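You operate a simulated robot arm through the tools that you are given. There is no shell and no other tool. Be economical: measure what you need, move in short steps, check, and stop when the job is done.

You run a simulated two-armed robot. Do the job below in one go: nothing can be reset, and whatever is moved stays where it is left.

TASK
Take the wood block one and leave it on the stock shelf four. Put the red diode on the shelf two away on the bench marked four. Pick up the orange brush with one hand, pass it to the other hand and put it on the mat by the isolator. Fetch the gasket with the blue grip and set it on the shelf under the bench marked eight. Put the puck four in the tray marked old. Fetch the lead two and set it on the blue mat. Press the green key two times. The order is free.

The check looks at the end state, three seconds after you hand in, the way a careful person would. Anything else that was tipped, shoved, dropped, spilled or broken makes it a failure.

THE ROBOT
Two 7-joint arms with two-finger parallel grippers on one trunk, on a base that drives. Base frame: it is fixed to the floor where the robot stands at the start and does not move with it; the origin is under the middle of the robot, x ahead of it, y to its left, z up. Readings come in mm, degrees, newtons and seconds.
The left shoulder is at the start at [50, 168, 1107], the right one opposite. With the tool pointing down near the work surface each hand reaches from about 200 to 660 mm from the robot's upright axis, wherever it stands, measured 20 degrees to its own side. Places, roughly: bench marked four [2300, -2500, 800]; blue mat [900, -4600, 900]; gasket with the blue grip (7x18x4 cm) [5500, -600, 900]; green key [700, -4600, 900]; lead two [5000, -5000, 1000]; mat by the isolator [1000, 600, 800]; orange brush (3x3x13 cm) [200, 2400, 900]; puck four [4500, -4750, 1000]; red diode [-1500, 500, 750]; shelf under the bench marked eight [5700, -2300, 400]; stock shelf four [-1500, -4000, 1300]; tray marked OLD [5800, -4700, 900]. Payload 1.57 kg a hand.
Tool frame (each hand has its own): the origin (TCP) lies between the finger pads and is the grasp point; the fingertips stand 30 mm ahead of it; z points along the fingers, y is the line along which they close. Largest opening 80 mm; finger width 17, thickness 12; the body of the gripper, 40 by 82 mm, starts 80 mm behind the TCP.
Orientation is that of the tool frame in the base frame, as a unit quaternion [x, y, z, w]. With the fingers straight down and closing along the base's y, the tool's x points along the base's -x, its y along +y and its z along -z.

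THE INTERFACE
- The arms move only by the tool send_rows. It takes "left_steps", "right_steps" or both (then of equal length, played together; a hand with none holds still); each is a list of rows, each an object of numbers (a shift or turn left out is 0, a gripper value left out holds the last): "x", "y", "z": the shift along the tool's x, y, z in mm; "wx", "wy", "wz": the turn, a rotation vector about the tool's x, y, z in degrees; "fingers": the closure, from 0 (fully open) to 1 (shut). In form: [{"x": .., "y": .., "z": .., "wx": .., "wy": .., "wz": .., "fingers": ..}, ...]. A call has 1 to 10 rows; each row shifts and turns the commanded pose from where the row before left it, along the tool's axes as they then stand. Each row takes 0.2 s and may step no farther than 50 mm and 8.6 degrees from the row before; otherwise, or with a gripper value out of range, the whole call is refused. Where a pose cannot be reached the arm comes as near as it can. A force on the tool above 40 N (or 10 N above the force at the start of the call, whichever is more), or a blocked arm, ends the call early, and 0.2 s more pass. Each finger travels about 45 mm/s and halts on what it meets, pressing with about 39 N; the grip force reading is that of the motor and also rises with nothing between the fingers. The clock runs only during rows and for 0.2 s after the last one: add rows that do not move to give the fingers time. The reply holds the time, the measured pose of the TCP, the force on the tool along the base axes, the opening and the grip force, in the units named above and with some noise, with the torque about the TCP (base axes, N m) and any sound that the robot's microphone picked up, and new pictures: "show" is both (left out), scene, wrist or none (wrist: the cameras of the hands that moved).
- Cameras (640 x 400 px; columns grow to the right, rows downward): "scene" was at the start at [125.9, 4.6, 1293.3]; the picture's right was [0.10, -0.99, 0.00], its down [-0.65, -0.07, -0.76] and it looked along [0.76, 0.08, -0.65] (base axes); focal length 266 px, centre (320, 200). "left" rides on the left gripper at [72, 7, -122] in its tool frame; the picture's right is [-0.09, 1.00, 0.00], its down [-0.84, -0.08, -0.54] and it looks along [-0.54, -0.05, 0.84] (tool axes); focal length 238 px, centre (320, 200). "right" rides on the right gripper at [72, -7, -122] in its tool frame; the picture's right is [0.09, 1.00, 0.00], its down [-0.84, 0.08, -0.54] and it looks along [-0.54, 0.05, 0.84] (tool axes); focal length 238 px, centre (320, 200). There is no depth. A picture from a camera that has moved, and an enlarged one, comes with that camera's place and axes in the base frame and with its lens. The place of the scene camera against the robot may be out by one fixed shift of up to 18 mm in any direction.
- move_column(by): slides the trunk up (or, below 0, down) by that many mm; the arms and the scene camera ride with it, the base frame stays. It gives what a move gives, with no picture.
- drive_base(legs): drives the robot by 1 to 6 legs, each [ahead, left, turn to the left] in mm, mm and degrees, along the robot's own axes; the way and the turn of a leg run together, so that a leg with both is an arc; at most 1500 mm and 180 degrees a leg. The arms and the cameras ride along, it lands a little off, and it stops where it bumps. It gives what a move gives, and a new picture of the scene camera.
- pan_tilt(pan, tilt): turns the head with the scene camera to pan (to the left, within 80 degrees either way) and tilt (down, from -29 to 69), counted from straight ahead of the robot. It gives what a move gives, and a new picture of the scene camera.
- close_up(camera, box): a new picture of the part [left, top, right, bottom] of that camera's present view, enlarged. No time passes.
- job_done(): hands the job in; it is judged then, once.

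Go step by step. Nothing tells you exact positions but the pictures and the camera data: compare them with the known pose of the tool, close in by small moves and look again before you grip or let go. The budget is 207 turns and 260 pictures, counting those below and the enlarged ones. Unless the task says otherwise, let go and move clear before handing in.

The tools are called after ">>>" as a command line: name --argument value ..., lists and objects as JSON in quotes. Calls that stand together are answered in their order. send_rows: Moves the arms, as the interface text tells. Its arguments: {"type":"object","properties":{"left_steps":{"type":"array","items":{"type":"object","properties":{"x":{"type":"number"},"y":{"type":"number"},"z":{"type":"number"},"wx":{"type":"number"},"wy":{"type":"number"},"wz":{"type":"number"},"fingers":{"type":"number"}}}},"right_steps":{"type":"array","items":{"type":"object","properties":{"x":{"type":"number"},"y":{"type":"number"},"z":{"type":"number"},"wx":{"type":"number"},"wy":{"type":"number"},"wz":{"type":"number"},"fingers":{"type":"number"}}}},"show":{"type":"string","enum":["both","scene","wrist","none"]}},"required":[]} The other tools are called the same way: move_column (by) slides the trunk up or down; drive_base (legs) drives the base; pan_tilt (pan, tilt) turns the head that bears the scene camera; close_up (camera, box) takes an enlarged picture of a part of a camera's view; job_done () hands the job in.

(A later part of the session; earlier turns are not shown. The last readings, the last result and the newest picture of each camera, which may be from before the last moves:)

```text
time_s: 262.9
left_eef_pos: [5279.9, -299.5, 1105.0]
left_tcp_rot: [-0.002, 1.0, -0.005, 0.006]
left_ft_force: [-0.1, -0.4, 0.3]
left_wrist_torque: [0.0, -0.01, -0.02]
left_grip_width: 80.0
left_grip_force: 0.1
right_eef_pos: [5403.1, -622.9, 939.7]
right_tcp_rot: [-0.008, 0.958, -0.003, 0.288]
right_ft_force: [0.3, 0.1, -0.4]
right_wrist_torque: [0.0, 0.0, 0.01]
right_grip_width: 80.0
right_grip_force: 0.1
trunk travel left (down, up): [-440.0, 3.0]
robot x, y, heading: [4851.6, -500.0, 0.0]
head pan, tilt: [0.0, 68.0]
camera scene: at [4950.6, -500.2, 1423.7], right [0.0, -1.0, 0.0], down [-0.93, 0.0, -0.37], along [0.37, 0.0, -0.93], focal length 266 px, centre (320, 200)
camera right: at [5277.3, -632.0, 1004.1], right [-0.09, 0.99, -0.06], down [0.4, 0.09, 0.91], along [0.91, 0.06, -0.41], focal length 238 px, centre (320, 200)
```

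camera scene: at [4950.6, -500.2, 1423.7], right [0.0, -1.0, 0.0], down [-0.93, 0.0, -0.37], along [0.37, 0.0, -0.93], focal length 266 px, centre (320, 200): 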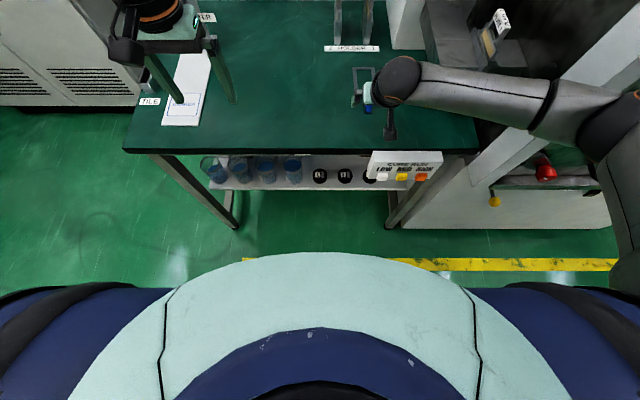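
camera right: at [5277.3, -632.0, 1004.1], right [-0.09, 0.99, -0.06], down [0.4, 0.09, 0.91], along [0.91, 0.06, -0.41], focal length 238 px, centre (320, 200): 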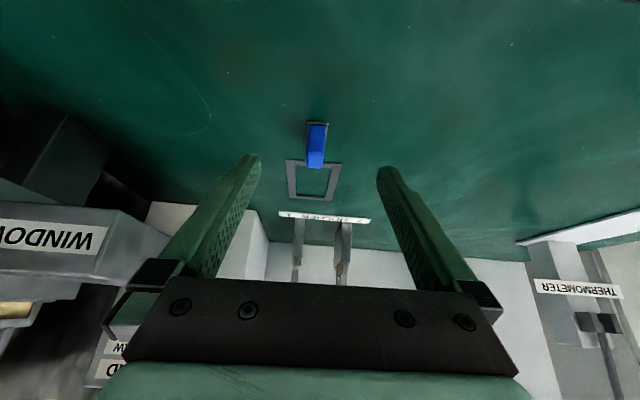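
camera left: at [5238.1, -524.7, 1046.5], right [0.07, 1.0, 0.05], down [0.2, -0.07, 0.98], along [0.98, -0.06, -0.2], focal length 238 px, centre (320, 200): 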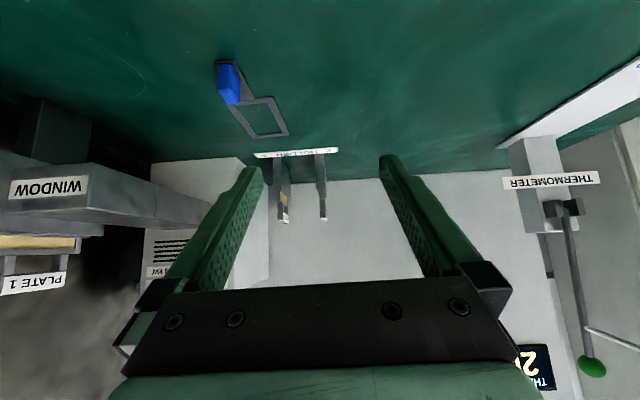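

The grip stands right ahead, from z 850 to 894. I'll go in to TCP (5459, -628, 882) and close.

>>> send_rows --right_steps '[{"x": -7.5, "y": -2.5, "z": 40}, {"x": -7, "y": -2.5, "z": 39}, {"fingers": 1}, {"fingers": 1}, {"fingers": 1}, {"fingers": 1}, {"fingers": 1}]' --show "wrist"

```text
time_s: 264.4
left_eef_pos: [5280.9, -299.9, 1106.0]
left_tcp_rot: [0.0, 1.0, -0.005, 0.008]
left_ft_force: [-0.5, -0.5, -0.4]
left_wrist_torque: [0.03, 0.0, -0.02]
left_grip_width: 79.8
left_grip_force: 0.1
right_eef_pos: [5459.5, -629.2, 882.0]
right_tcp_rot: [-0.008, 0.958, -0.003, 0.288]
right_ft_force: [0.8, 0.3, -0.4]
right_wrist_torque: [0.0, -0.03, 0.03]
right_grip_width: 19.0
right_grip_force: 27.1
trunk travel left (down, up): [-440.0, 3.0]
robot x, y, heading: [4851.7, -497.4, -0.1]
head pan, tilt: [0.0, 68.0]
camera right: at [5333.1, -636.4, 946.0], right [-0.09, 0.99, -0.06], down [0.4, 0.09, 0.91], along [0.91, 0.06, -0.41], focal length 238 px, centre (320, 200)
```

right: 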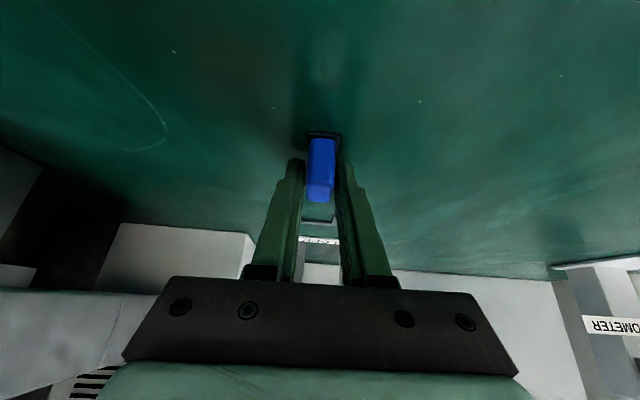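

Gripped. I'll lift straight up and pull back.

>>> send_rows --right_steps '[{}, {"x": -14, "z": -20}, {"x": -25, "z": -38}, {"x": -25, "z": -38}, {"x": 35, "z": -23}, {"x": 35, "z": -23}, {"x": 35, "z": -23}, {"x": 35, "z": -23}]' --show "wrist"

```text
time_s: 266.2
left_eef_pos: [5277.9, -299.4, 1106.4]
left_tcp_rot: [-0.001, 1.0, -0.006, 0.007]
left_ft_force: [0.1, -0.4, -0.1]
left_wrist_torque: [0.03, 0.02, 0.01]
left_grip_width: 79.7
left_grip_force: 0.2
right_eef_pos: [5287.9, -633.8, 999.1]
right_tcp_rot: [-0.008, 0.958, -0.002, 0.287]
right_ft_force: [-0.7, -0.1, -1.1]
right_wrist_torque: [-0.03, 0.05, -0.02]
right_grip_width: 15.2
right_grip_force: 31.3
trunk travel left (down, up): [-440.0, 3.0]
robot x, y, heading: [4849.9, -498.6, 0.2]
head pan, tilt: [0.0, 68.0]
camera right: at [5162.0, -641.4, 1063.4], right [-0.09, 0.99, -0.06], down [0.4, 0.09, 0.91], along [0.91, 0.06, -0.4], focal length 238 px, centre (320, 200)
```

right: 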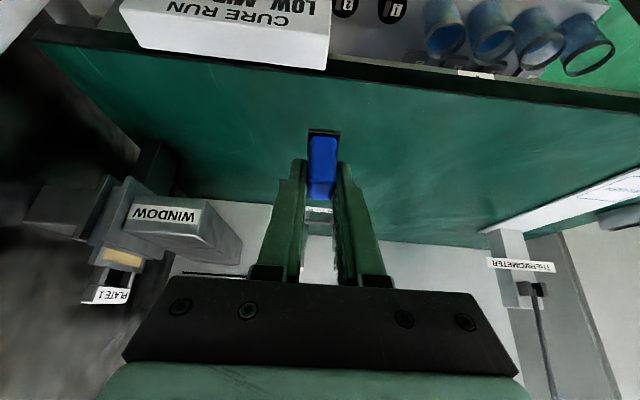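

Gasket held. Now to bench eight: backing out, driving south, and lowering the trunk to look at the shelf.

>>> drive_base --legs '[[-450, 0, 0], [0, -1450, 0], [0, -330, 0]]'

>>> move_column --by -400

>>> pan_tilt --pan 0 --tilt 25

```text
time_s: 277.4
left_eef_pos: [4849.8, -2057.3, 1106.3]
left_tcp_rot: [-0.007, 1.0, -0.005, 0.007]
left_ft_force: [0.0, -1.0, -0.5]
left_wrist_torque: [0.03, -0.05, -0.01]
left_grip_width: 80.1
left_grip_force: 0.1
right_eef_pos: [4864.3, -2391.0, 998.8]
right_tcp_rot: [-0.015, 0.958, 0.0, 0.288]
right_ft_force: [-0.6, -0.6, -0.5]
right_wrist_torque: [-0.01, 0.08, -0.01]
right_grip_width: 15.5
right_grip_force: 30.7
trunk travel left (down, up): [-440.0, 3.0]
robot x, y, heading: [4427.2, -2258.3, 0.9]
head pan, tilt: [0.0, 68.0]
camera scene: at [4524.6, -2262.4, 1423.7], right [0.02, -1.0, 0.0], down [-0.93, -0.01, -0.37], along [0.37, 0.01, -0.93], focal length 266 px, centre (320, 200)
```

scene: 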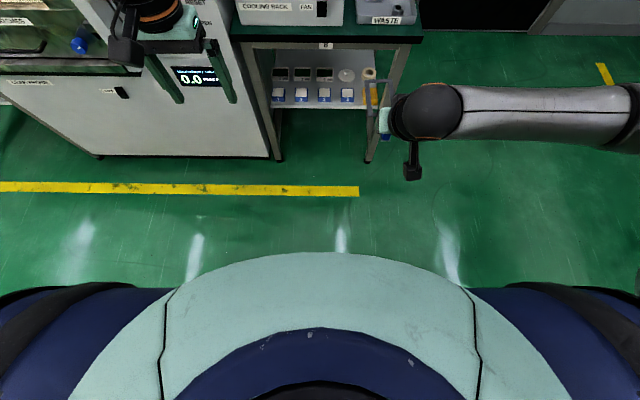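

```text
time_s: 281.3
left_eef_pos: [4850.8, -2057.7, 707.0]
left_tcp_rot: [-0.007, 1.0, -0.005, 0.007]
left_ft_force: [-0.2, 0.1, 0.8]
left_wrist_torque: [-0.02, -0.01, 0.0]
left_grip_width: 79.9
left_grip_force: 0.2
right_eef_pos: [4864.0, -2389.8, 599.3]
right_tcp_rot: [-0.015, 0.958, 0.0, 0.288]
right_ft_force: [-0.1, 0.0, -0.8]
right_wrist_torque: [0.01, 0.04, 0.01]
right_grip_width: 15.4
right_grip_force: 31.2
trunk travel left (down, up): [-40.0, 403.0]
robot x, y, heading: [4425.8, -2260.8, 0.8]
head pan, tilt: [0.0, 68.0]
```

```text
time_s: 282.4
left_eef_pos: [4850.1, -2056.8, 706.7]
left_tcp_rot: [-0.008, 1.0, -0.006, 0.007]
left_ft_force: [-0.5, 0.2, 0.1]
left_wrist_torque: [0.0, 0.0, -0.02]
left_grip_width: 80.0
left_grip_force: 0.1
right_eef_pos: [4864.1, -2391.7, 599.4]
right_tcp_rot: [-0.015, 0.958, -0.001, 0.287]
right_ft_force: [0.1, -0.6, -1.3]
right_wrist_torque: [0.03, 0.06, -0.03]
right_grip_width: 15.2
right_grip_force: 30.9
trunk travel left (down, up): [-40.0, 403.0]
robot x, y, heading: [4423.6, -2256.0, 1.1]
head pan, tilt: [0.0, 25.0]
camera scene: at [4559.8, -2261.2, 1082.4], right [0.02, -1.0, 0.0], down [-0.42, -0.01, -0.91], along [0.91, 0.01, -0.42], focal length 266 px, centre (320, 200)
```

scene: 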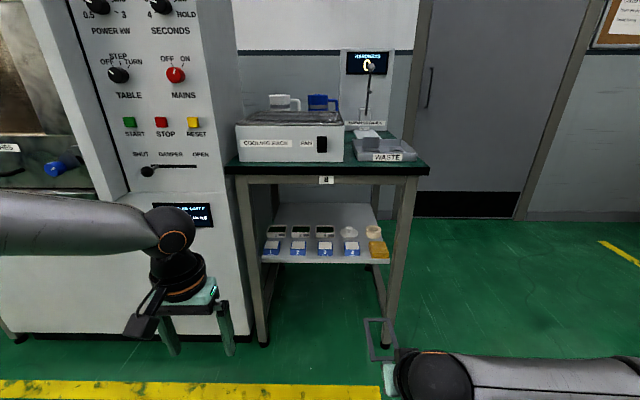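

>>> close_up --camera "scene" --box '[230, 165, 430, 290]'

```text
3.20 times, centred on (330, 228) of scene
camera zoom: at [4559.8, -2261.2, 1082.4], right [0.02, -1.0, 0.0], down [-0.42, -0.01, -0.91], along [0.91, 0.01, -0.42], focal length 850 px, centre (288, 112)
```

zoom: 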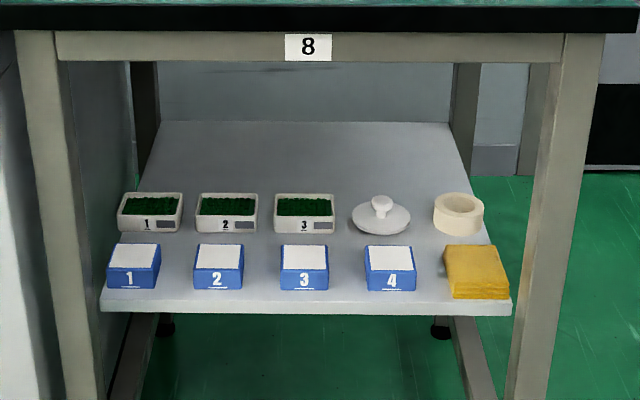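

Bench eight's shelf is free only at the back, which I can reach from the bench's open right-hand end. I'll drive round to stand south of it facing north.

>>> drive_base --legs '[[0, 0, -1.1], [0, -1040, 0], [580, 0, 0], [0, 0, 90], [0, -580, 0]]'

>>> pan_tilt --pan -10 --tilt 35

```text
time_s: 297.5
left_eef_pos: [5369.7, -2898.1, 706.8]
left_tcp_rot: [-0.691, 0.723, 0.001, 0.009]
left_ft_force: [0.0, 0.6, -0.3]
left_wrist_torque: [-0.01, 0.04, 0.01]
left_grip_width: 80.0
left_grip_force: 0.0
right_eef_pos: [5702.2, -2903.5, 598.9]
right_tcp_rot: [-0.668, 0.687, 0.196, 0.21]
right_ft_force: [-0.2, 0.5, -1.2]
right_wrist_torque: [-0.05, -0.01, 0.0]
right_grip_width: 15.5
right_grip_force: 31.7
trunk travel left (down, up): [-40.0, 403.0]
robot x, y, heading: [5545.1, -3335.8, 87.5]
head pan, tilt: [0.0, 25.0]
camera scene: at [5554.4, -3205.4, 1082.4], right [1.0, -0.04, 0.0], down [-0.02, -0.42, -0.91], along [0.04, 0.91, -0.42], focal length 266 px, centre (320, 200)
```

scene: 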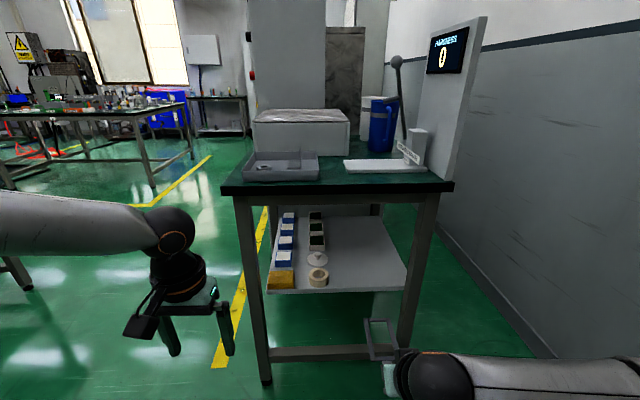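

```text
time_s: 298.2
left_eef_pos: [5370.0, -2898.4, 706.7]
left_tcp_rot: [-0.692, 0.722, 0.0, 0.009]
left_ft_force: [0.2, 0.0, -0.1]
left_wrist_torque: [0.0, -0.04, -0.01]
left_grip_width: 80.1
left_grip_force: 0.1
right_eef_pos: [5703.7, -2903.3, 599.2]
right_tcp_rot: [-0.668, 0.687, 0.197, 0.209]
right_ft_force: [0.3, -0.2, -1.5]
right_wrist_torque: [-0.08, -0.01, 0.01]
right_grip_width: 15.2
right_grip_force: 30.9
trunk travel left (down, up): [-40.0, 403.0]
robot x, y, heading: [5544.9, -3334.2, 87.5]
head pan, tilt: [-10.0, 35.0]
camera scene: at [5569.4, -3211.4, 1066.7], right [0.98, -0.22, 0.0], down [-0.12, -0.56, -0.82], along [0.18, 0.8, -0.57], focal length 266 px, centre (320, 200)
```

scene: 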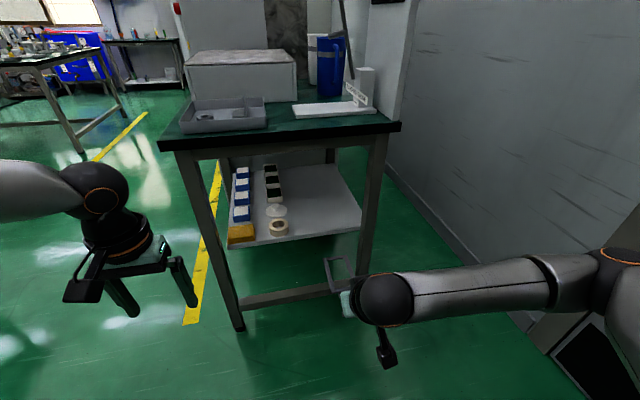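

The right half of the shelf is free. I'll draw the left hand back and drive ahead so the gasket comes in over the free area.

>>> send_rows --left_steps '[{"x": 45}, {"x": 45}, {"x": 45}, {"x": 30}]' --show "none"

>>> drive_base --legs '[[300, 0, 2.5]]'

```text
time_s: 299.2
left_eef_pos: [5364.1, -3062.1, 704.4]
left_tcp_rot: [-0.691, 0.722, 0.001, 0.008]
left_ft_force: [0.2, 0.6, -0.5]
left_wrist_torque: [-0.01, 0.06, -0.03]
left_grip_width: 80.0
left_grip_force: 0.0
right_eef_pos: [5703.5, -2903.4, 599.7]
right_tcp_rot: [-0.668, 0.686, 0.197, 0.209]
right_ft_force: [-1.0, 0.5, -0.8]
right_wrist_torque: [-0.06, -0.04, -0.04]
right_grip_width: 15.2
right_grip_force: 31.1
trunk travel left (down, up): [-40.0, 403.0]
robot x, y, heading: [5546.2, -3337.2, 87.5]
head pan, tilt: [-10.0, 35.0]
```

```text
time_s: 301.3
left_eef_pos: [5359.3, -2775.5, 704.5]
left_tcp_rot: [-0.707, 0.707, 0.0, 0.007]
left_ft_force: [0.4, -0.3, -0.1]
left_wrist_torque: [0.01, -0.03, -0.02]
left_grip_width: 80.1
left_grip_force: 0.1
right_eef_pos: [5692.3, -2603.0, 599.2]
right_tcp_rot: [0.682, -0.673, -0.201, -0.206]
right_ft_force: [-0.2, 0.1, 0.3]
right_wrist_torque: [-0.07, 0.0, -0.02]
right_grip_width: 15.4
right_grip_force: 30.9
trunk travel left (down, up): [-40.0, 403.0]
robot x, y, heading: [5554.4, -3037.4, 89.8]
head pan, tilt: [-10.0, 35.0]
camera scene: at [5570.7, -2916.0, 1066.7], right [0.98, -0.17, 0.0], down [-0.1, -0.56, -0.82], along [0.14, 0.81, -0.57], focal length 266 px, centre (320, 200)
```

scene: 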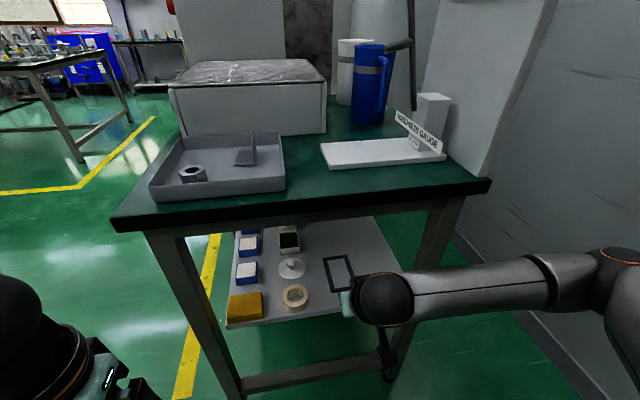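

I'll shift right 40 mm, lower and move forward over the free part.

>>> send_rows --right_steps '[{"y": -40}, {"x": 22, "z": 33}, {"x": -33, "z": 22}, {"x": -33, "z": 22}, {"x": 13.8, "z": 20.9}, {}]' --show "both"

```text
time_s: 302.7
left_eef_pos: [5358.5, -2775.0, 703.9]
left_tcp_rot: [-0.707, 0.707, 0.0, 0.007]
left_ft_force: [1.1, -0.2, -0.1]
left_wrist_torque: [0.0, 0.03, 0.0]
left_grip_width: 80.1
left_grip_force: 0.0
right_eef_pos: [5734.1, -2521.0, 535.7]
right_tcp_rot: [0.682, -0.672, -0.202, -0.205]
right_ft_force: [0.3, 0.3, -0.2]
right_wrist_torque: [-0.04, -0.01, 0.0]
right_grip_width: 15.5
right_grip_force: 31.9
trunk travel left (down, up): [-40.0, 403.0]
robot x, y, heading: [5560.5, -3038.6, 89.9]
head pan, tilt: [-10.0, 35.0]
camera scene: at [5570.7, -2915.9, 1066.7], right [0.98, -0.17, 0.0], down [-0.1, -0.56, -0.82], along [0.14, 0.81, -0.57], focal length 266 px, centre (320, 200)
camera right: at [5742.3, -2650.2, 599.5], right [-0.99, -0.09, -0.06], down [-0.09, 0.4, 0.91], along [-0.06, 0.91, -0.41], focal length 238 px, centre (320, 200)
```

scene: 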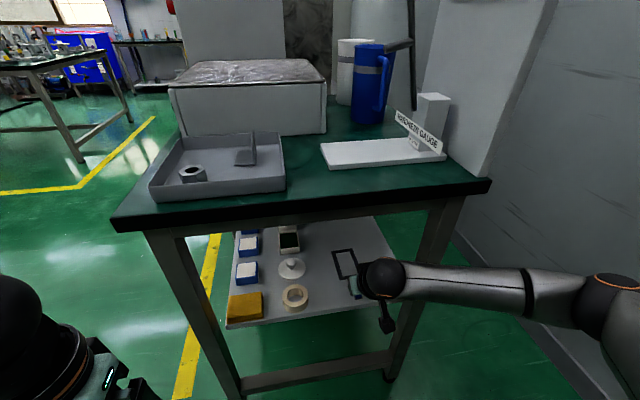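
right: 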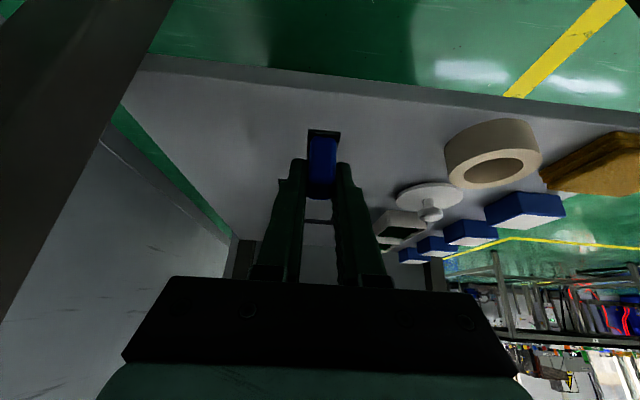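

It's above the free shelf area. I'll go 25 mm further in, then lower towards the shelf.

>>> send_rows --right_steps '[{"x": -21, "z": 14}, {"x": 11, "z": 16.7}, {"x": 8, "z": 12.5}, {"x": 2.8, "z": 4.2}, {}]' --show "both"

```text
time_s: 303.9
left_eef_pos: [5359.7, -2774.9, 704.9]
left_tcp_rot: [-0.706, 0.708, -0.001, 0.007]
left_ft_force: [-0.2, 0.0, -0.5]
left_wrist_torque: [-0.01, -0.01, -0.01]
left_grip_width: 79.9
left_grip_force: 0.2
right_eef_pos: [5731.5, -2497.7, 494.5]
right_tcp_rot: [0.682, -0.673, -0.201, -0.206]
right_ft_force: [-0.4, -0.3, -0.8]
right_wrist_torque: [-0.03, 0.01, 0.01]
right_grip_width: 15.4
right_grip_force: 31.4
trunk travel left (down, up): [-40.0, 403.0]
robot x, y, heading: [5551.3, -3037.0, 89.9]
head pan, tilt: [-10.0, 35.0]
camera scene: at [5570.7, -2916.0, 1066.7], right [0.98, -0.17, 0.0], down [-0.1, -0.56, -0.82], along [0.14, 0.81, -0.57], focal length 266 px, centre (320, 200)
camera right: at [5740.8, -2625.3, 559.1], right [-0.99, -0.09, -0.06], down [-0.09, 0.4, 0.91], along [-0.06, 0.91, -0.41], focal length 238 px, centre (320, 200)
```

scene: 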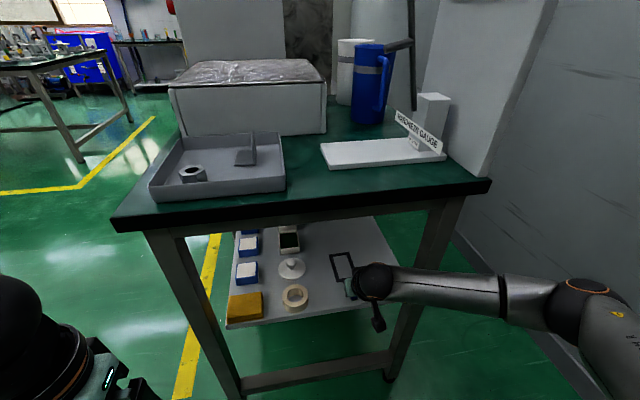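
right: 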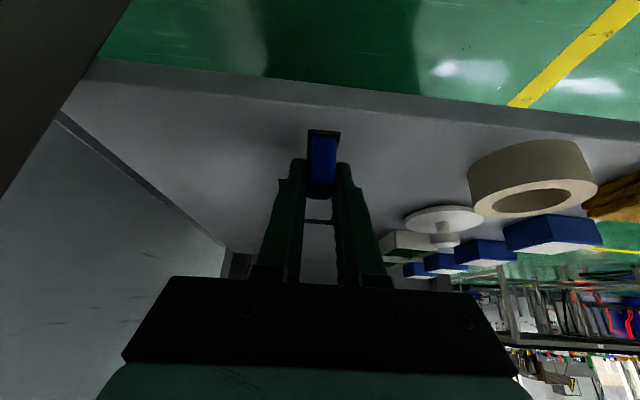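

Almost there (shelf about z 460). Lowering in 2 mm steps.

>>> send_rows --right_steps '[{"x": 1.1, "z": 1.7}, {"x": 1.1, "z": 1.7}, {"x": 1.1, "z": 1.7}, {}]' --show "none"

```text
time_s: 304.9
left_eef_pos: [5360.5, -2775.1, 703.7]
left_tcp_rot: [-0.707, 0.708, 0.0, 0.007]
left_ft_force: [0.3, -0.3, 0.2]
left_wrist_torque: [-0.02, 0.02, 0.02]
left_grip_width: 80.3
left_grip_force: 0.0
right_eef_pos: [5732.0, -2496.8, 489.2]
right_tcp_rot: [0.682, -0.672, -0.201, -0.206]
right_ft_force: [-0.4, -0.5, -1.2]
right_wrist_torque: [-0.06, 0.03, -0.04]
right_grip_width: 15.4
right_grip_force: 31.0
trunk travel left (down, up): [-40.0, 403.0]
robot x, y, heading: [5549.1, -3035.7, 89.7]
head pan, tilt: [-10.0, 35.0]
```

>>> send_rows --right_steps '[{"x": 1.1, "z": 1.7}, {"x": 1.1, "z": 1.7}, {"x": 1.1, "z": 1.7}, {"x": 1.1, "z": 1.7}, {}]' --show "wrist"

```text
time_s: 306.1
left_eef_pos: [5358.9, -2776.2, 704.7]
left_tcp_rot: [-0.707, 0.707, 0.0, 0.008]
left_ft_force: [0.0, 1.0, -0.2]
left_wrist_torque: [-0.02, 0.0, 0.04]
left_grip_width: 79.8
left_grip_force: 0.0
right_eef_pos: [5731.2, -2496.6, 484.6]
right_tcp_rot: [0.682, -0.671, -0.204, -0.206]
right_ft_force: [0.0, -2.5, 18.5]
right_wrist_torque: [-0.39, 0.06, -0.01]
right_grip_width: 15.3
right_grip_force: 31.1
trunk travel left (down, up): [-40.0, 403.0]
robot x, y, heading: [5554.5, -3036.3, 90.0]
head pan, tilt: [-10.0, 35.0]
camera right: at [5740.6, -2623.6, 546.6], right [-0.99, -0.09, -0.06], down [-0.09, 0.39, 0.92], along [-0.06, 0.92, -0.4], focal length 238 px, centre (320, 200)
```

right: 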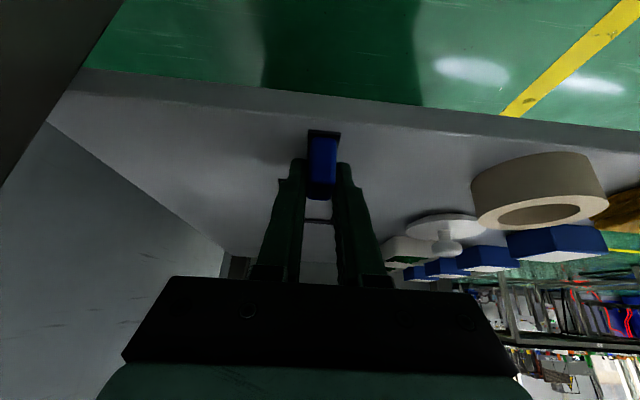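

Contact made. Easing, opening and withdrawing along the fingers.

>>> send_rows --right_steps '[{"x": -0.5, "z": -0.8}, {"fingers": 0.45}, {"fingers": 0.45}, {"fingers": 0.45}, {"z": -20}, {"z": -40}, {"x": 35, "z": -20}, {"x": 35, "z": -20}, {"x": 35, "z": -20}]' --show "both"

```text
time_s: 308.1
left_eef_pos: [5359.4, -2774.8, 704.1]
left_tcp_rot: [-0.706, 0.708, 0.0, 0.008]
left_ft_force: [-0.7, 0.7, 0.4]
left_wrist_torque: [0.0, 0.0, -0.03]
left_grip_width: 80.1
left_grip_force: 0.1
right_eef_pos: [5732.6, -2652.0, 524.1]
right_tcp_rot: [0.682, -0.672, -0.201, -0.205]
right_ft_force: [-0.6, -0.3, -0.7]
right_wrist_torque: [0.0, 0.03, 0.02]
right_grip_width: 44.0
right_grip_force: 0.0
trunk travel left (down, up): [-40.0, 403.0]
robot x, y, heading: [5552.7, -3037.7, 89.9]
head pan, tilt: [-10.0, 35.0]
camera scene: at [5570.7, -2916.0, 1066.7], right [0.98, -0.17, 0.0], down [-0.1, -0.56, -0.82], along [0.14, 0.81, -0.57], focal length 266 px, centre (320, 200)
camera right: at [5741.7, -2779.6, 588.3], right [-0.99, -0.09, -0.06], down [-0.09, 0.4, 0.91], along [-0.06, 0.91, -0.4], focal length 238 px, centre (320, 200)
```

scene: 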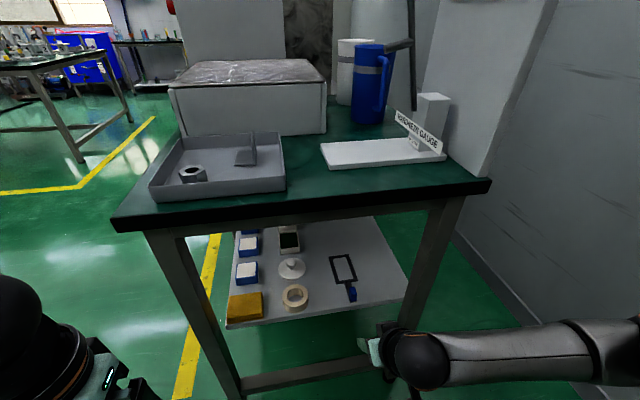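
right: 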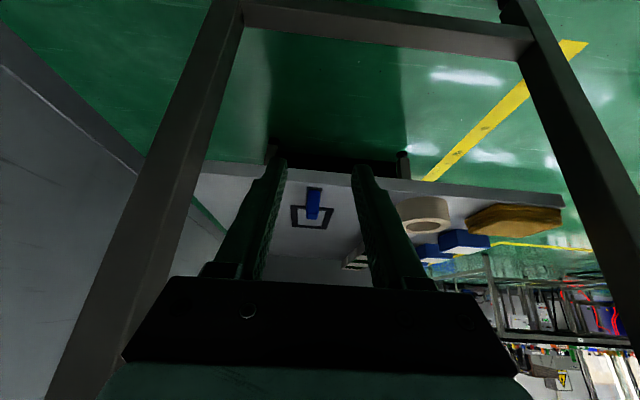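

The gasket lies on the shelf under bench eight. Now for lead two: I'll back off, raise the trunk and straighten the right hand, and test how far it can yaw to the other side.

>>> drive_base --legs '[[-350, 0, 0]]'

>>> move_column --by 360

>>> send_rows --right_steps '[{"wy": 8.4}, {"wy": 8.4}, {"wy": 8.4}, {"wy": 8.4}, {"z": -40, "fingers": 0}, {"z": -40}, {"z": -40}, {}]' --show "none"

>>> send_rows --right_steps '[{"wz": 8.5}, {"wz": 8.5}, {"wz": 8.5}, {"wz": 8.5}, {"wz": 8.5}, {"wz": 8.5}, {"wz": 8.5}, {"wz": 8.5}, {"wz": 8.5}, {"wz": 8.5}]' --show "none"

```text
time_s: 310.4
left_eef_pos: [5358.8, -3132.3, 703.7]
left_tcp_rot: [-0.706, 0.708, 0.0, 0.008]
left_ft_force: [-0.6, 0.6, 0.0]
left_wrist_torque: [0.03, 0.01, 0.0]
left_grip_width: 80.1
left_grip_force: 0.1
right_eef_pos: [5732.0, -3008.0, 524.3]
right_tcp_rot: [0.682, -0.672, -0.201, -0.205]
right_ft_force: [0.3, -0.9, 0.4]
right_wrist_torque: [-0.03, -0.03, -0.01]
right_grip_width: 44.0
right_grip_force: 0.2
trunk travel left (down, up): [-40.0, 403.0]
robot x, y, heading: [5551.5, -3400.0, 90.0]
head pan, tilt: [-10.0, 35.0]
camera scene: at [5570.2, -3272.7, 1066.7], right [0.98, -0.18, 0.0], down [-0.1, -0.56, -0.82], along [0.14, 0.81, -0.57], focal length 266 px, centre (320, 200)
```

scene: 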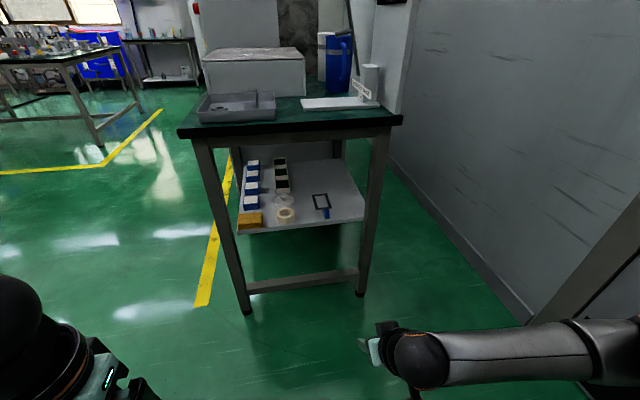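

```text
time_s: 313.9
left_eef_pos: [5359.6, -3130.8, 1063.7]
left_tcp_rot: [-0.707, 0.708, 0.0, 0.007]
left_ft_force: [0.3, -0.5, -0.9]
left_wrist_torque: [-0.01, -0.02, 0.01]
left_grip_width: 80.1
left_grip_force: 0.1
right_eef_pos: [5732.3, -3009.3, 884.7]
right_tcp_rot: [0.682, -0.673, -0.201, -0.206]
right_ft_force: [0.4, 0.0, 0.4]
right_wrist_torque: [-0.01, -0.01, 0.03]
right_grip_width: 44.0
right_grip_force: 0.0
trunk travel left (down, up): [-400.0, 43.0]
robot x, y, heading: [5555.2, -3394.5, 89.6]
head pan, tilt: [-10.0, 35.0]
```

```text
time_s: 315.7
left_eef_pos: [5359.3, -3132.0, 1063.8]
left_tcp_rot: [-0.706, 0.708, 0.0, 0.007]
left_ft_force: [1.0, -0.2, -0.1]
left_wrist_torque: [0.01, 0.0, 0.02]
left_grip_width: 80.0
left_grip_force: 0.0
right_eef_pos: [5733.2, -3009.9, 1002.8]
right_tcp_rot: [0.711, -0.703, 0.005, -0.002]
right_ft_force: [0.2, -0.3, -0.3]
right_wrist_torque: [0.01, 0.01, -0.01]
right_grip_width: 79.9
right_grip_force: 0.0
trunk travel left (down, up): [-400.0, 43.0]
robot x, y, heading: [5554.7, -3398.4, 89.9]
head pan, tilt: [-10.0, 35.0]
```

```text
time_s: 317.9
left_eef_pos: [5359.7, -3131.7, 1065.0]
left_tcp_rot: [-0.706, 0.708, 0.0, 0.007]
left_ft_force: [0.9, 0.1, 0.1]
left_wrist_torque: [0.0, -0.01, 0.02]
left_grip_width: 79.9
left_grip_force: 0.1
right_eef_pos: [5731.3, -3008.1, 1004.6]
right_tcp_rot: [-0.048, 0.999, -0.002, 0.004]
right_ft_force: [-0.8, 0.2, 0.6]
right_wrist_torque: [0.0, -0.02, -0.01]
right_grip_width: 80.2
right_grip_force: 0.1
trunk travel left (down, up): [-400.0, 43.0]
robot x, y, heading: [5553.3, -3394.6, 90.2]
head pan, tilt: [-10.0, 35.0]
```

The right hand turns freely to +90°, just right for gripping the lead's top bar. I'll turn round and drive to the lead.

>>> pan_tilt --pan 0 --tilt 32

>>> drive_base --legs '[[0, 0, 180], [600, -450, 0], [150, 0, 0]]'

>>> close_up --camera "scene" --box '[200, 90, 440, 240]'

```text
time_s: 318.6
left_eef_pos: [5358.4, -3131.3, 1064.8]
left_tcp_rot: [-0.706, 0.708, 0.0, 0.007]
left_ft_force: [0.2, 1.0, 0.2]
left_wrist_torque: [0.0, -0.01, 0.03]
left_grip_width: 79.9
left_grip_force: 0.1
right_eef_pos: [5731.1, -3008.5, 1004.0]
right_tcp_rot: [-0.049, 0.999, -0.003, 0.004]
right_ft_force: [-0.4, 0.0, 0.0]
right_wrist_torque: [-0.02, 0.03, 0.02]
right_grip_width: 79.8
right_grip_force: 0.1
trunk travel left (down, up): [-400.0, 43.0]
robot x, y, heading: [5551.1, -3400.2, 89.7]
head pan, tilt: [0.0, 32.0]
camera scene: at [5555.0, -3269.9, 1431.3], right [1.0, 0.0, 0.0], down [0.0, -0.53, -0.85], along [0.0, 0.85, -0.53], focal length 266 px, centre (320, 200)
```

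scene: 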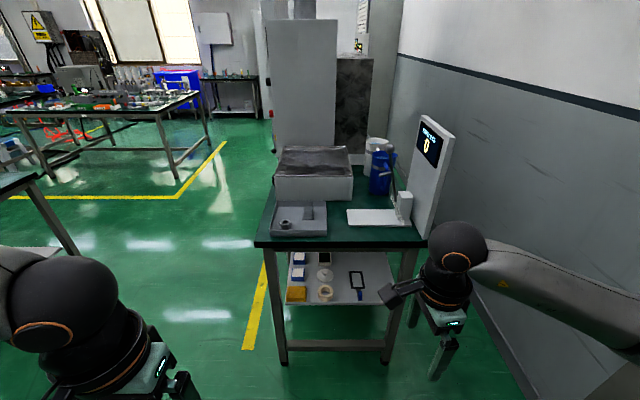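

```text
time_s: 331.1
left_eef_pos: [5293.9, -4434.2, 1064.4]
left_tcp_rot: [0.707, 0.707, -0.008, -0.001]
left_ft_force: [-0.3, -0.9, 0.5]
left_wrist_torque: [-0.01, -0.01, -0.02]
left_grip_width: 79.9
left_grip_force: 0.1
right_eef_pos: [4921.4, -4558.7, 1003.4]
right_tcp_rot: [0.999, 0.052, -0.004, -0.003]
right_ft_force: [0.7, -0.7, 0.5]
right_wrist_torque: [0.04, -0.02, 0.01]
right_grip_width: 79.9
right_grip_force: 0.1
trunk travel left (down, up): [-400.0, 43.0]
robot x, y, heading: [5097.3, -4170.8, -89.7]
head pan, tilt: [0.0, 32.0]
camera scene: at [5100.0, -4305.5, 1431.2], right [-1.0, 0.0, 0.0], down [0.0, 0.53, -0.85], along [0.0, -0.85, -0.53], focal length 266 px, centre (320, 200)
```

scene: 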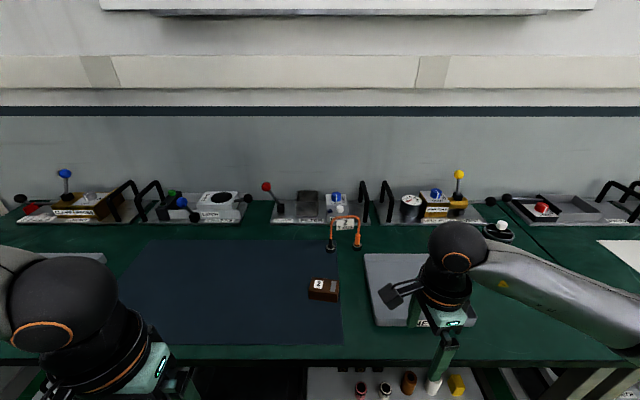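

```text
2.67 times, centred on (320, 165) of scene
camera zoom: at [5100.0, -4305.5, 1431.2], right [-1.0, 0.0, 0.0], down [0.0, 0.53, -0.85], along [0.0, -0.85, -0.53], focal length 708 px, centre (320, 293)
```

zoom: 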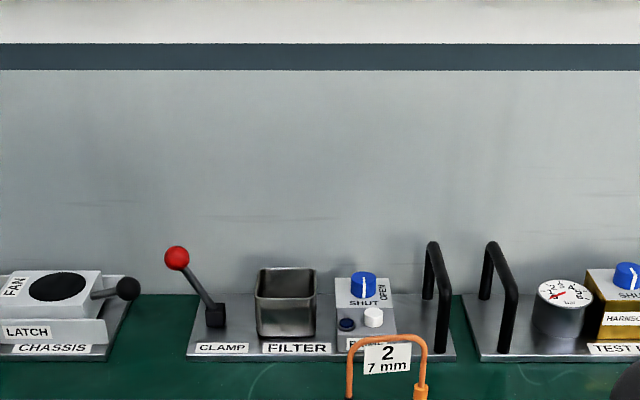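

Lead two stands at about (5029, -4916) with its top bar at z ≈ 1005. I'll raise the hand, drive 75 mm nearer and reach over with a forward tilt.

>>> send_rows --right_steps '[{"z": -45, "fingers": 0.3}, {"z": -45}]' --show "none"

>>> drive_base --legs '[[75, 42, 0]]'

>>> send_rows --right_steps '[{"y": 45}, {"y": 45}, {"y": 45}, {"x": 30, "y": 35}, {"x": 30}, {}]' --show "both"

```text
time_s: 331.7
left_eef_pos: [5293.3, -4433.1, 1064.2]
left_tcp_rot: [0.706, 0.708, -0.007, -0.001]
left_ft_force: [-0.4, -0.2, 0.1]
left_wrist_torque: [-0.02, 0.0, 0.02]
left_grip_width: 79.8
left_grip_force: 0.0
right_eef_pos: [4919.1, -4555.2, 1092.5]
right_tcp_rot: [0.999, 0.052, -0.005, -0.003]
right_ft_force: [0.4, 0.3, 0.3]
right_wrist_torque: [0.01, -0.02, 0.01]
right_grip_width: 55.9
right_grip_force: 0.0
trunk travel left (down, up): [-400.0, 43.0]
robot x, y, heading: [5099.2, -4169.3, -89.4]
head pan, tilt: [0.0, 32.0]
```

```text
time_s: 332.8
left_eef_pos: [5336.1, -4508.5, 1063.4]
left_tcp_rot: [0.707, 0.707, -0.008, -0.001]
left_ft_force: [-0.2, -0.5, 0.1]
left_wrist_torque: [0.03, 0.0, -0.01]
left_grip_width: 80.1
left_grip_force: 0.1
right_eef_pos: [4961.5, -4629.3, 1092.5]
right_tcp_rot: [0.999, 0.051, -0.006, -0.003]
right_ft_force: [0.6, 0.2, 0.1]
right_wrist_torque: [0.05, 0.02, 0.01]
right_grip_width: 55.9
right_grip_force: 0.0
trunk travel left (down, up): [-400.0, 43.0]
robot x, y, heading: [5139.6, -4248.4, -90.1]
head pan, tilt: [0.0, 32.0]
camera scene: at [5143.0, -4378.9, 1431.2], right [-1.0, 0.0, 0.0], down [0.0, 0.53, -0.85], along [0.0, -0.85, -0.53], focal length 266 px, centre (320, 200)
```

scene: 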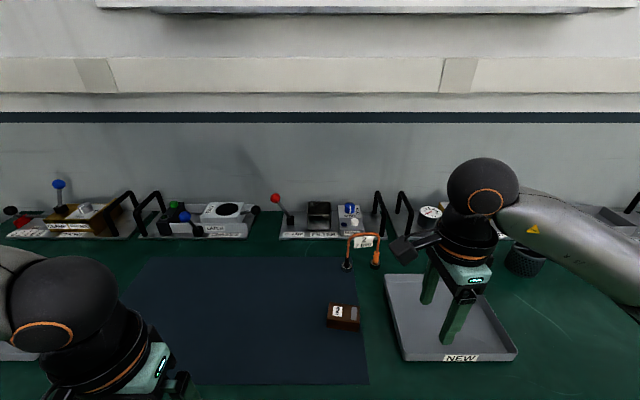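

```text
time_s: 334.2
left_eef_pos: [5336.3, -4506.7, 1065.1]
left_tcp_rot: [0.707, 0.707, -0.007, 0.001]
left_ft_force: [0.4, -0.5, -0.2]
left_wrist_torque: [0.01, -0.01, -0.03]
left_grip_width: 80.0
left_grip_force: 0.1
right_eef_pos: [5038.3, -4793.7, 1092.0]
right_tcp_rot: [0.999, 0.05, -0.004, -0.001]
right_ft_force: [1.1, 0.0, 0.1]
right_wrist_torque: [-0.02, 0.03, -0.01]
right_grip_width: 55.9
right_grip_force: 0.1
trunk travel left (down, up): [-400.0, 43.0]
robot x, y, heading: [5138.4, -4245.9, -90.1]
head pan, tilt: [0.0, 32.0]
camera scene: at [5142.4, -4378.2, 1431.3], right [-1.0, 0.0, 0.0], down [0.0, 0.53, -0.85], along [0.0, -0.85, -0.53], focal length 266 px, centre (320, 200)
camera right: at [5111.0, -4781.0, 1214.5], right [0.19, -0.98, 0.0], down [-0.82, -0.16, 0.55], along [-0.54, -0.1, -0.84], focal length 238 px, centre (320, 200)
```

scene: 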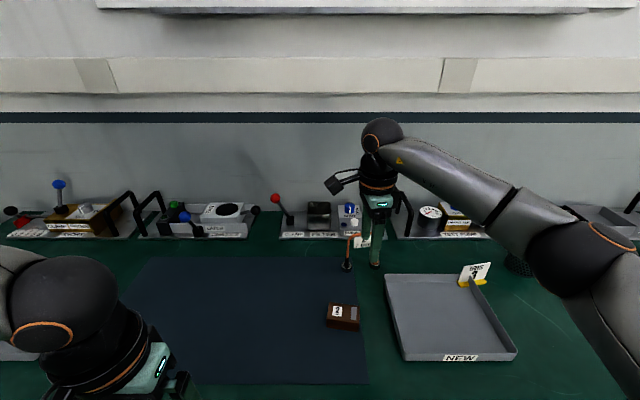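
right: 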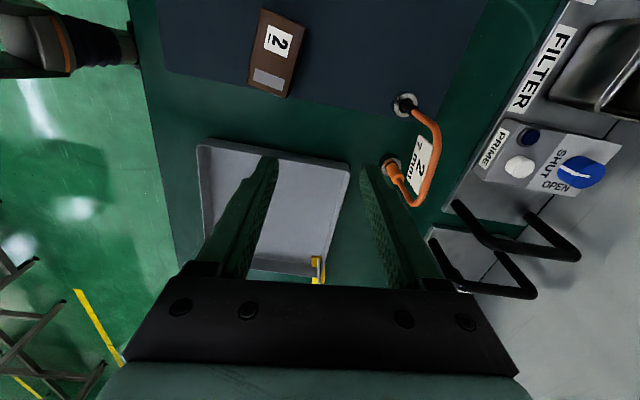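

The hand reaches well and the closing direction is already across the bar. I'll tilt it forward 20° and go to just above the bar at (5032, -4900).

>>> send_rows --right_steps '[{"wx": -6.7}, {"wx": -6.7}, {"wx": -6.6}, {"x": -5.5, "y": 26.4, "z": 30.7}, {"x": -5.5, "y": 26.4, "z": 30.7}, {"x": -5.5, "y": 26.4, "z": 25}, {}]' --show "both"

```text
time_s: 335.8
left_eef_pos: [5334.4, -4507.2, 1064.3]
left_tcp_rot: [0.708, 0.706, -0.007, 0.0]
left_ft_force: [0.3, 0.0, -0.1]
left_wrist_torque: [0.02, 0.0, 0.0]
left_grip_width: 80.2
left_grip_force: 0.0
right_eef_pos: [5030.4, -4899.0, 1038.0]
right_tcp_rot: [0.984, 0.051, 0.005, 0.172]
right_ft_force: [-0.5, 0.7, 1.3]
right_wrist_torque: [0.0, 0.05, 0.0]
right_grip_width: 55.8
right_grip_force: 0.2
trunk travel left (down, up): [-400.0, 43.0]
robot x, y, heading: [5141.1, -4243.3, -90.0]
head pan, tilt: [0.0, 32.0]
camera scene: at [5142.1, -4377.7, 1431.4], right [-1.0, 0.0, 0.0], down [0.0, 0.53, -0.85], along [0.0, -0.85, -0.53], focal length 266 px, centre (320, 200)
camera right: at [5099.6, -4845.2, 1151.5], right [0.19, -0.92, 0.34], down [-0.84, 0.03, 0.54], along [-0.51, -0.38, -0.77], focal length 238 px, centre (320, 200)
```

scene: 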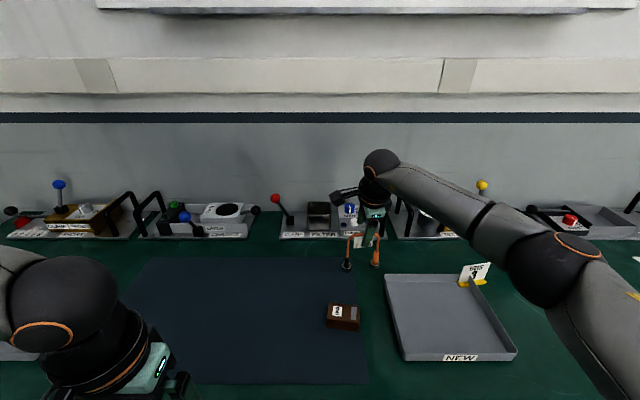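
right: 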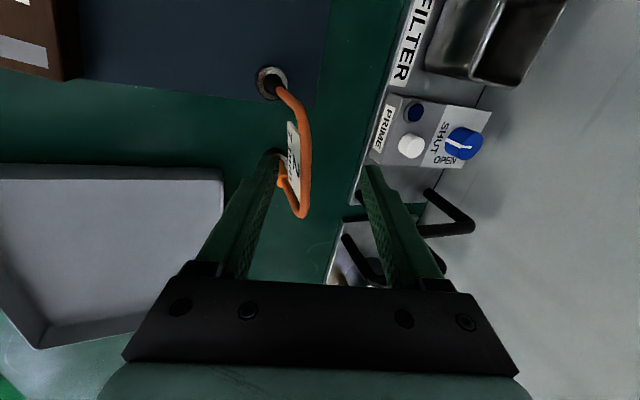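

The bar runs between the fingers. Lowering 32 mm and closing.

>>> send_rows --right_steps '[{"y": -5.5, "z": 15}, {"y": -5.5, "z": 15}, {"fingers": 1}, {"fingers": 1}, {"fingers": 1}, {"fingers": 1}, {}]' --show "wrist"

```text
time_s: 337.4
left_eef_pos: [5335.1, -4507.7, 1065.5]
left_tcp_rot: [0.707, 0.707, -0.007, 0.0]
left_ft_force: [0.2, 0.5, -0.1]
left_wrist_torque: [0.04, 0.03, 0.02]
left_grip_width: 80.1
left_grip_force: 0.0
right_eef_pos: [5030.9, -4897.3, 1003.7]
right_tcp_rot: [0.984, 0.049, 0.004, 0.171]
right_ft_force: [-0.2, 0.6, -1.6]
right_wrist_torque: [0.05, 0.03, 0.01]
right_grip_width: 9.5
right_grip_force: 27.9
trunk travel left (down, up): [-400.0, 43.0]
robot x, y, heading: [5141.7, -4244.5, -89.9]
head pan, tilt: [0.0, 32.0]
camera right: at [5099.2, -4843.8, 1117.4], right [0.19, -0.92, 0.34], down [-0.84, 0.03, 0.54], along [-0.51, -0.38, -0.77], focal length 238 px, centre (320, 200)
```

right: 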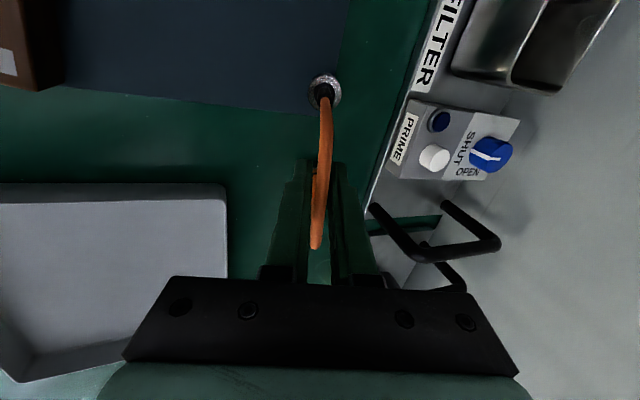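

The bar is held. Lifting straight up and checking.

>>> send_rows --right_steps '[{"y": 3.4, "z": -9.4}, {"y": 10, "z": -28}, {"y": 13.7, "z": -37.6}, {"y": 13.7, "z": -37.6}, {}]' --show "both"

```text
time_s: 338.6
left_eef_pos: [5334.4, -4507.6, 1063.8]
left_tcp_rot: [0.707, 0.707, -0.008, 0.0]
left_ft_force: [-0.3, -0.8, 0.1]
left_wrist_torque: [0.02, -0.02, 0.01]
left_grip_width: 80.2
left_grip_force: 0.0
right_eef_pos: [5033.4, -4896.7, 1125.2]
right_tcp_rot: [0.984, 0.05, 0.003, 0.171]
right_ft_force: [-0.4, 0.4, -1.4]
right_wrist_torque: [0.03, 0.0, -0.01]
right_grip_width: 9.5
right_grip_force: 27.3
trunk travel left (down, up): [-400.0, 43.0]
robot x, y, heading: [5139.9, -4245.8, -90.0]
head pan, tilt: [0.0, 32.0]
camera scene: at [5142.2, -4378.4, 1431.3], right [-1.0, 0.0, 0.0], down [0.0, 0.53, -0.85], along [0.0, -0.85, -0.53], focal length 266 px, centre (320, 200)
camera right: at [5102.2, -4841.8, 1238.1], right [0.19, -0.92, 0.33], down [-0.84, 0.03, 0.54], along [-0.51, -0.38, -0.77], focal length 238 px, centre (320, 200)
```

scene: 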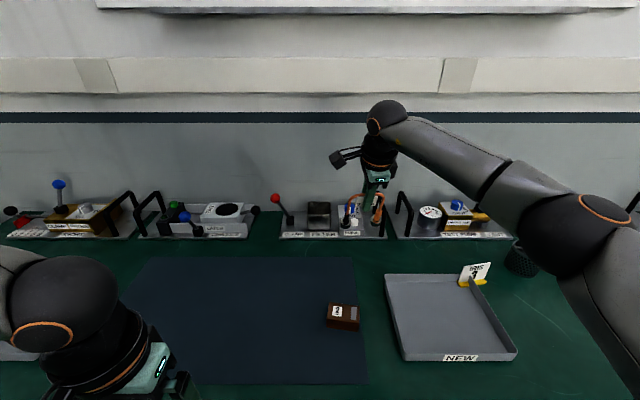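
right: 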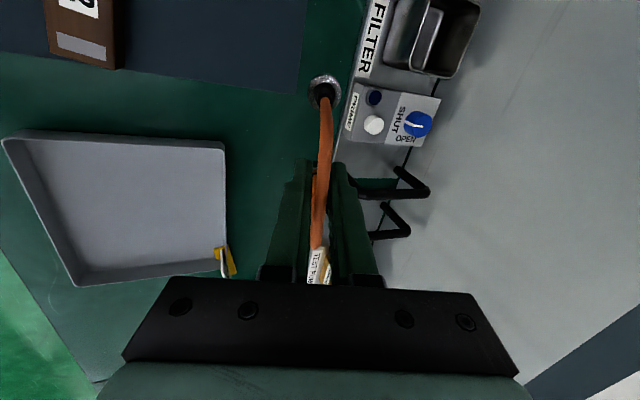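

Lead two is in hand. I'll draw it back over the mat, back the robot out and drive west to the blue mat.

>>> send_rows --right_steps '[{"y": -42, "z": -15.4}, {"y": -42, "z": -15.4}, {"y": -42, "z": -15.4}, {"y": -42, "z": -15.4}, {"y": -42, "z": -15.4}, {"y": -42, "z": -15.4}]' --show "none"

>>> drive_base --legs '[[-550, 0, 0], [0, -1450, 0], [0, -1450, 0], [0, -1100, 0]]'

```text
time_s: 340.0
left_eef_pos: [5335.4, -4507.2, 1065.3]
left_tcp_rot: [0.707, 0.708, -0.007, 0.0]
left_ft_force: [0.4, 0.1, -0.5]
left_wrist_torque: [-0.06, -0.08, -0.05]
left_grip_width: 80.0
left_grip_force: 0.0
right_eef_pos: [5001.9, -4627.0, 1123.9]
right_tcp_rot: [0.984, 0.05, 0.004, 0.172]
right_ft_force: [0.1, -0.8, -1.5]
right_wrist_torque: [0.0, 0.01, -0.03]
right_grip_width: 9.7
right_grip_force: 27.9
trunk travel left (down, up): [-400.0, 43.0]
robot x, y, heading: [5141.8, -4242.0, -90.0]
head pan, tilt: [0.0, 32.0]
```

```text
time_s: 362.0
left_eef_pos: [1332.1, -3964.2, 1064.2]
left_tcp_rot: [0.695, 0.719, -0.007, 0.0]
left_ft_force: [-0.4, 0.0, 0.3]
left_wrist_torque: [-0.01, 0.0, 0.05]
left_grip_width: 79.8
left_grip_force: 0.1
right_eef_pos: [1004.3, -4095.8, 1124.6]
right_tcp_rot: [0.983, 0.067, 0.007, 0.171]
right_ft_force: [-0.6, -0.6, -0.3]
right_wrist_torque: [0.08, -0.01, 0.03]
right_grip_width: 9.8
right_grip_force: 28.2
trunk travel left (down, up): [-400.0, 43.0]
robot x, y, heading: [1129.4, -3707.2, -88.0]
head pan, tilt: [0.0, 32.0]
camera scene: at [1135.8, -3840.4, 1431.3], right [-1.0, -0.03, 0.0], down [-0.02, 0.53, -0.85], along [0.03, -0.85, -0.53], focal length 266 px, centre (320, 200)
```

scene: 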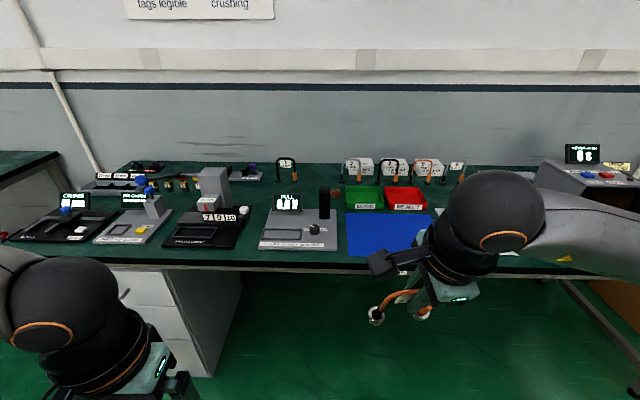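

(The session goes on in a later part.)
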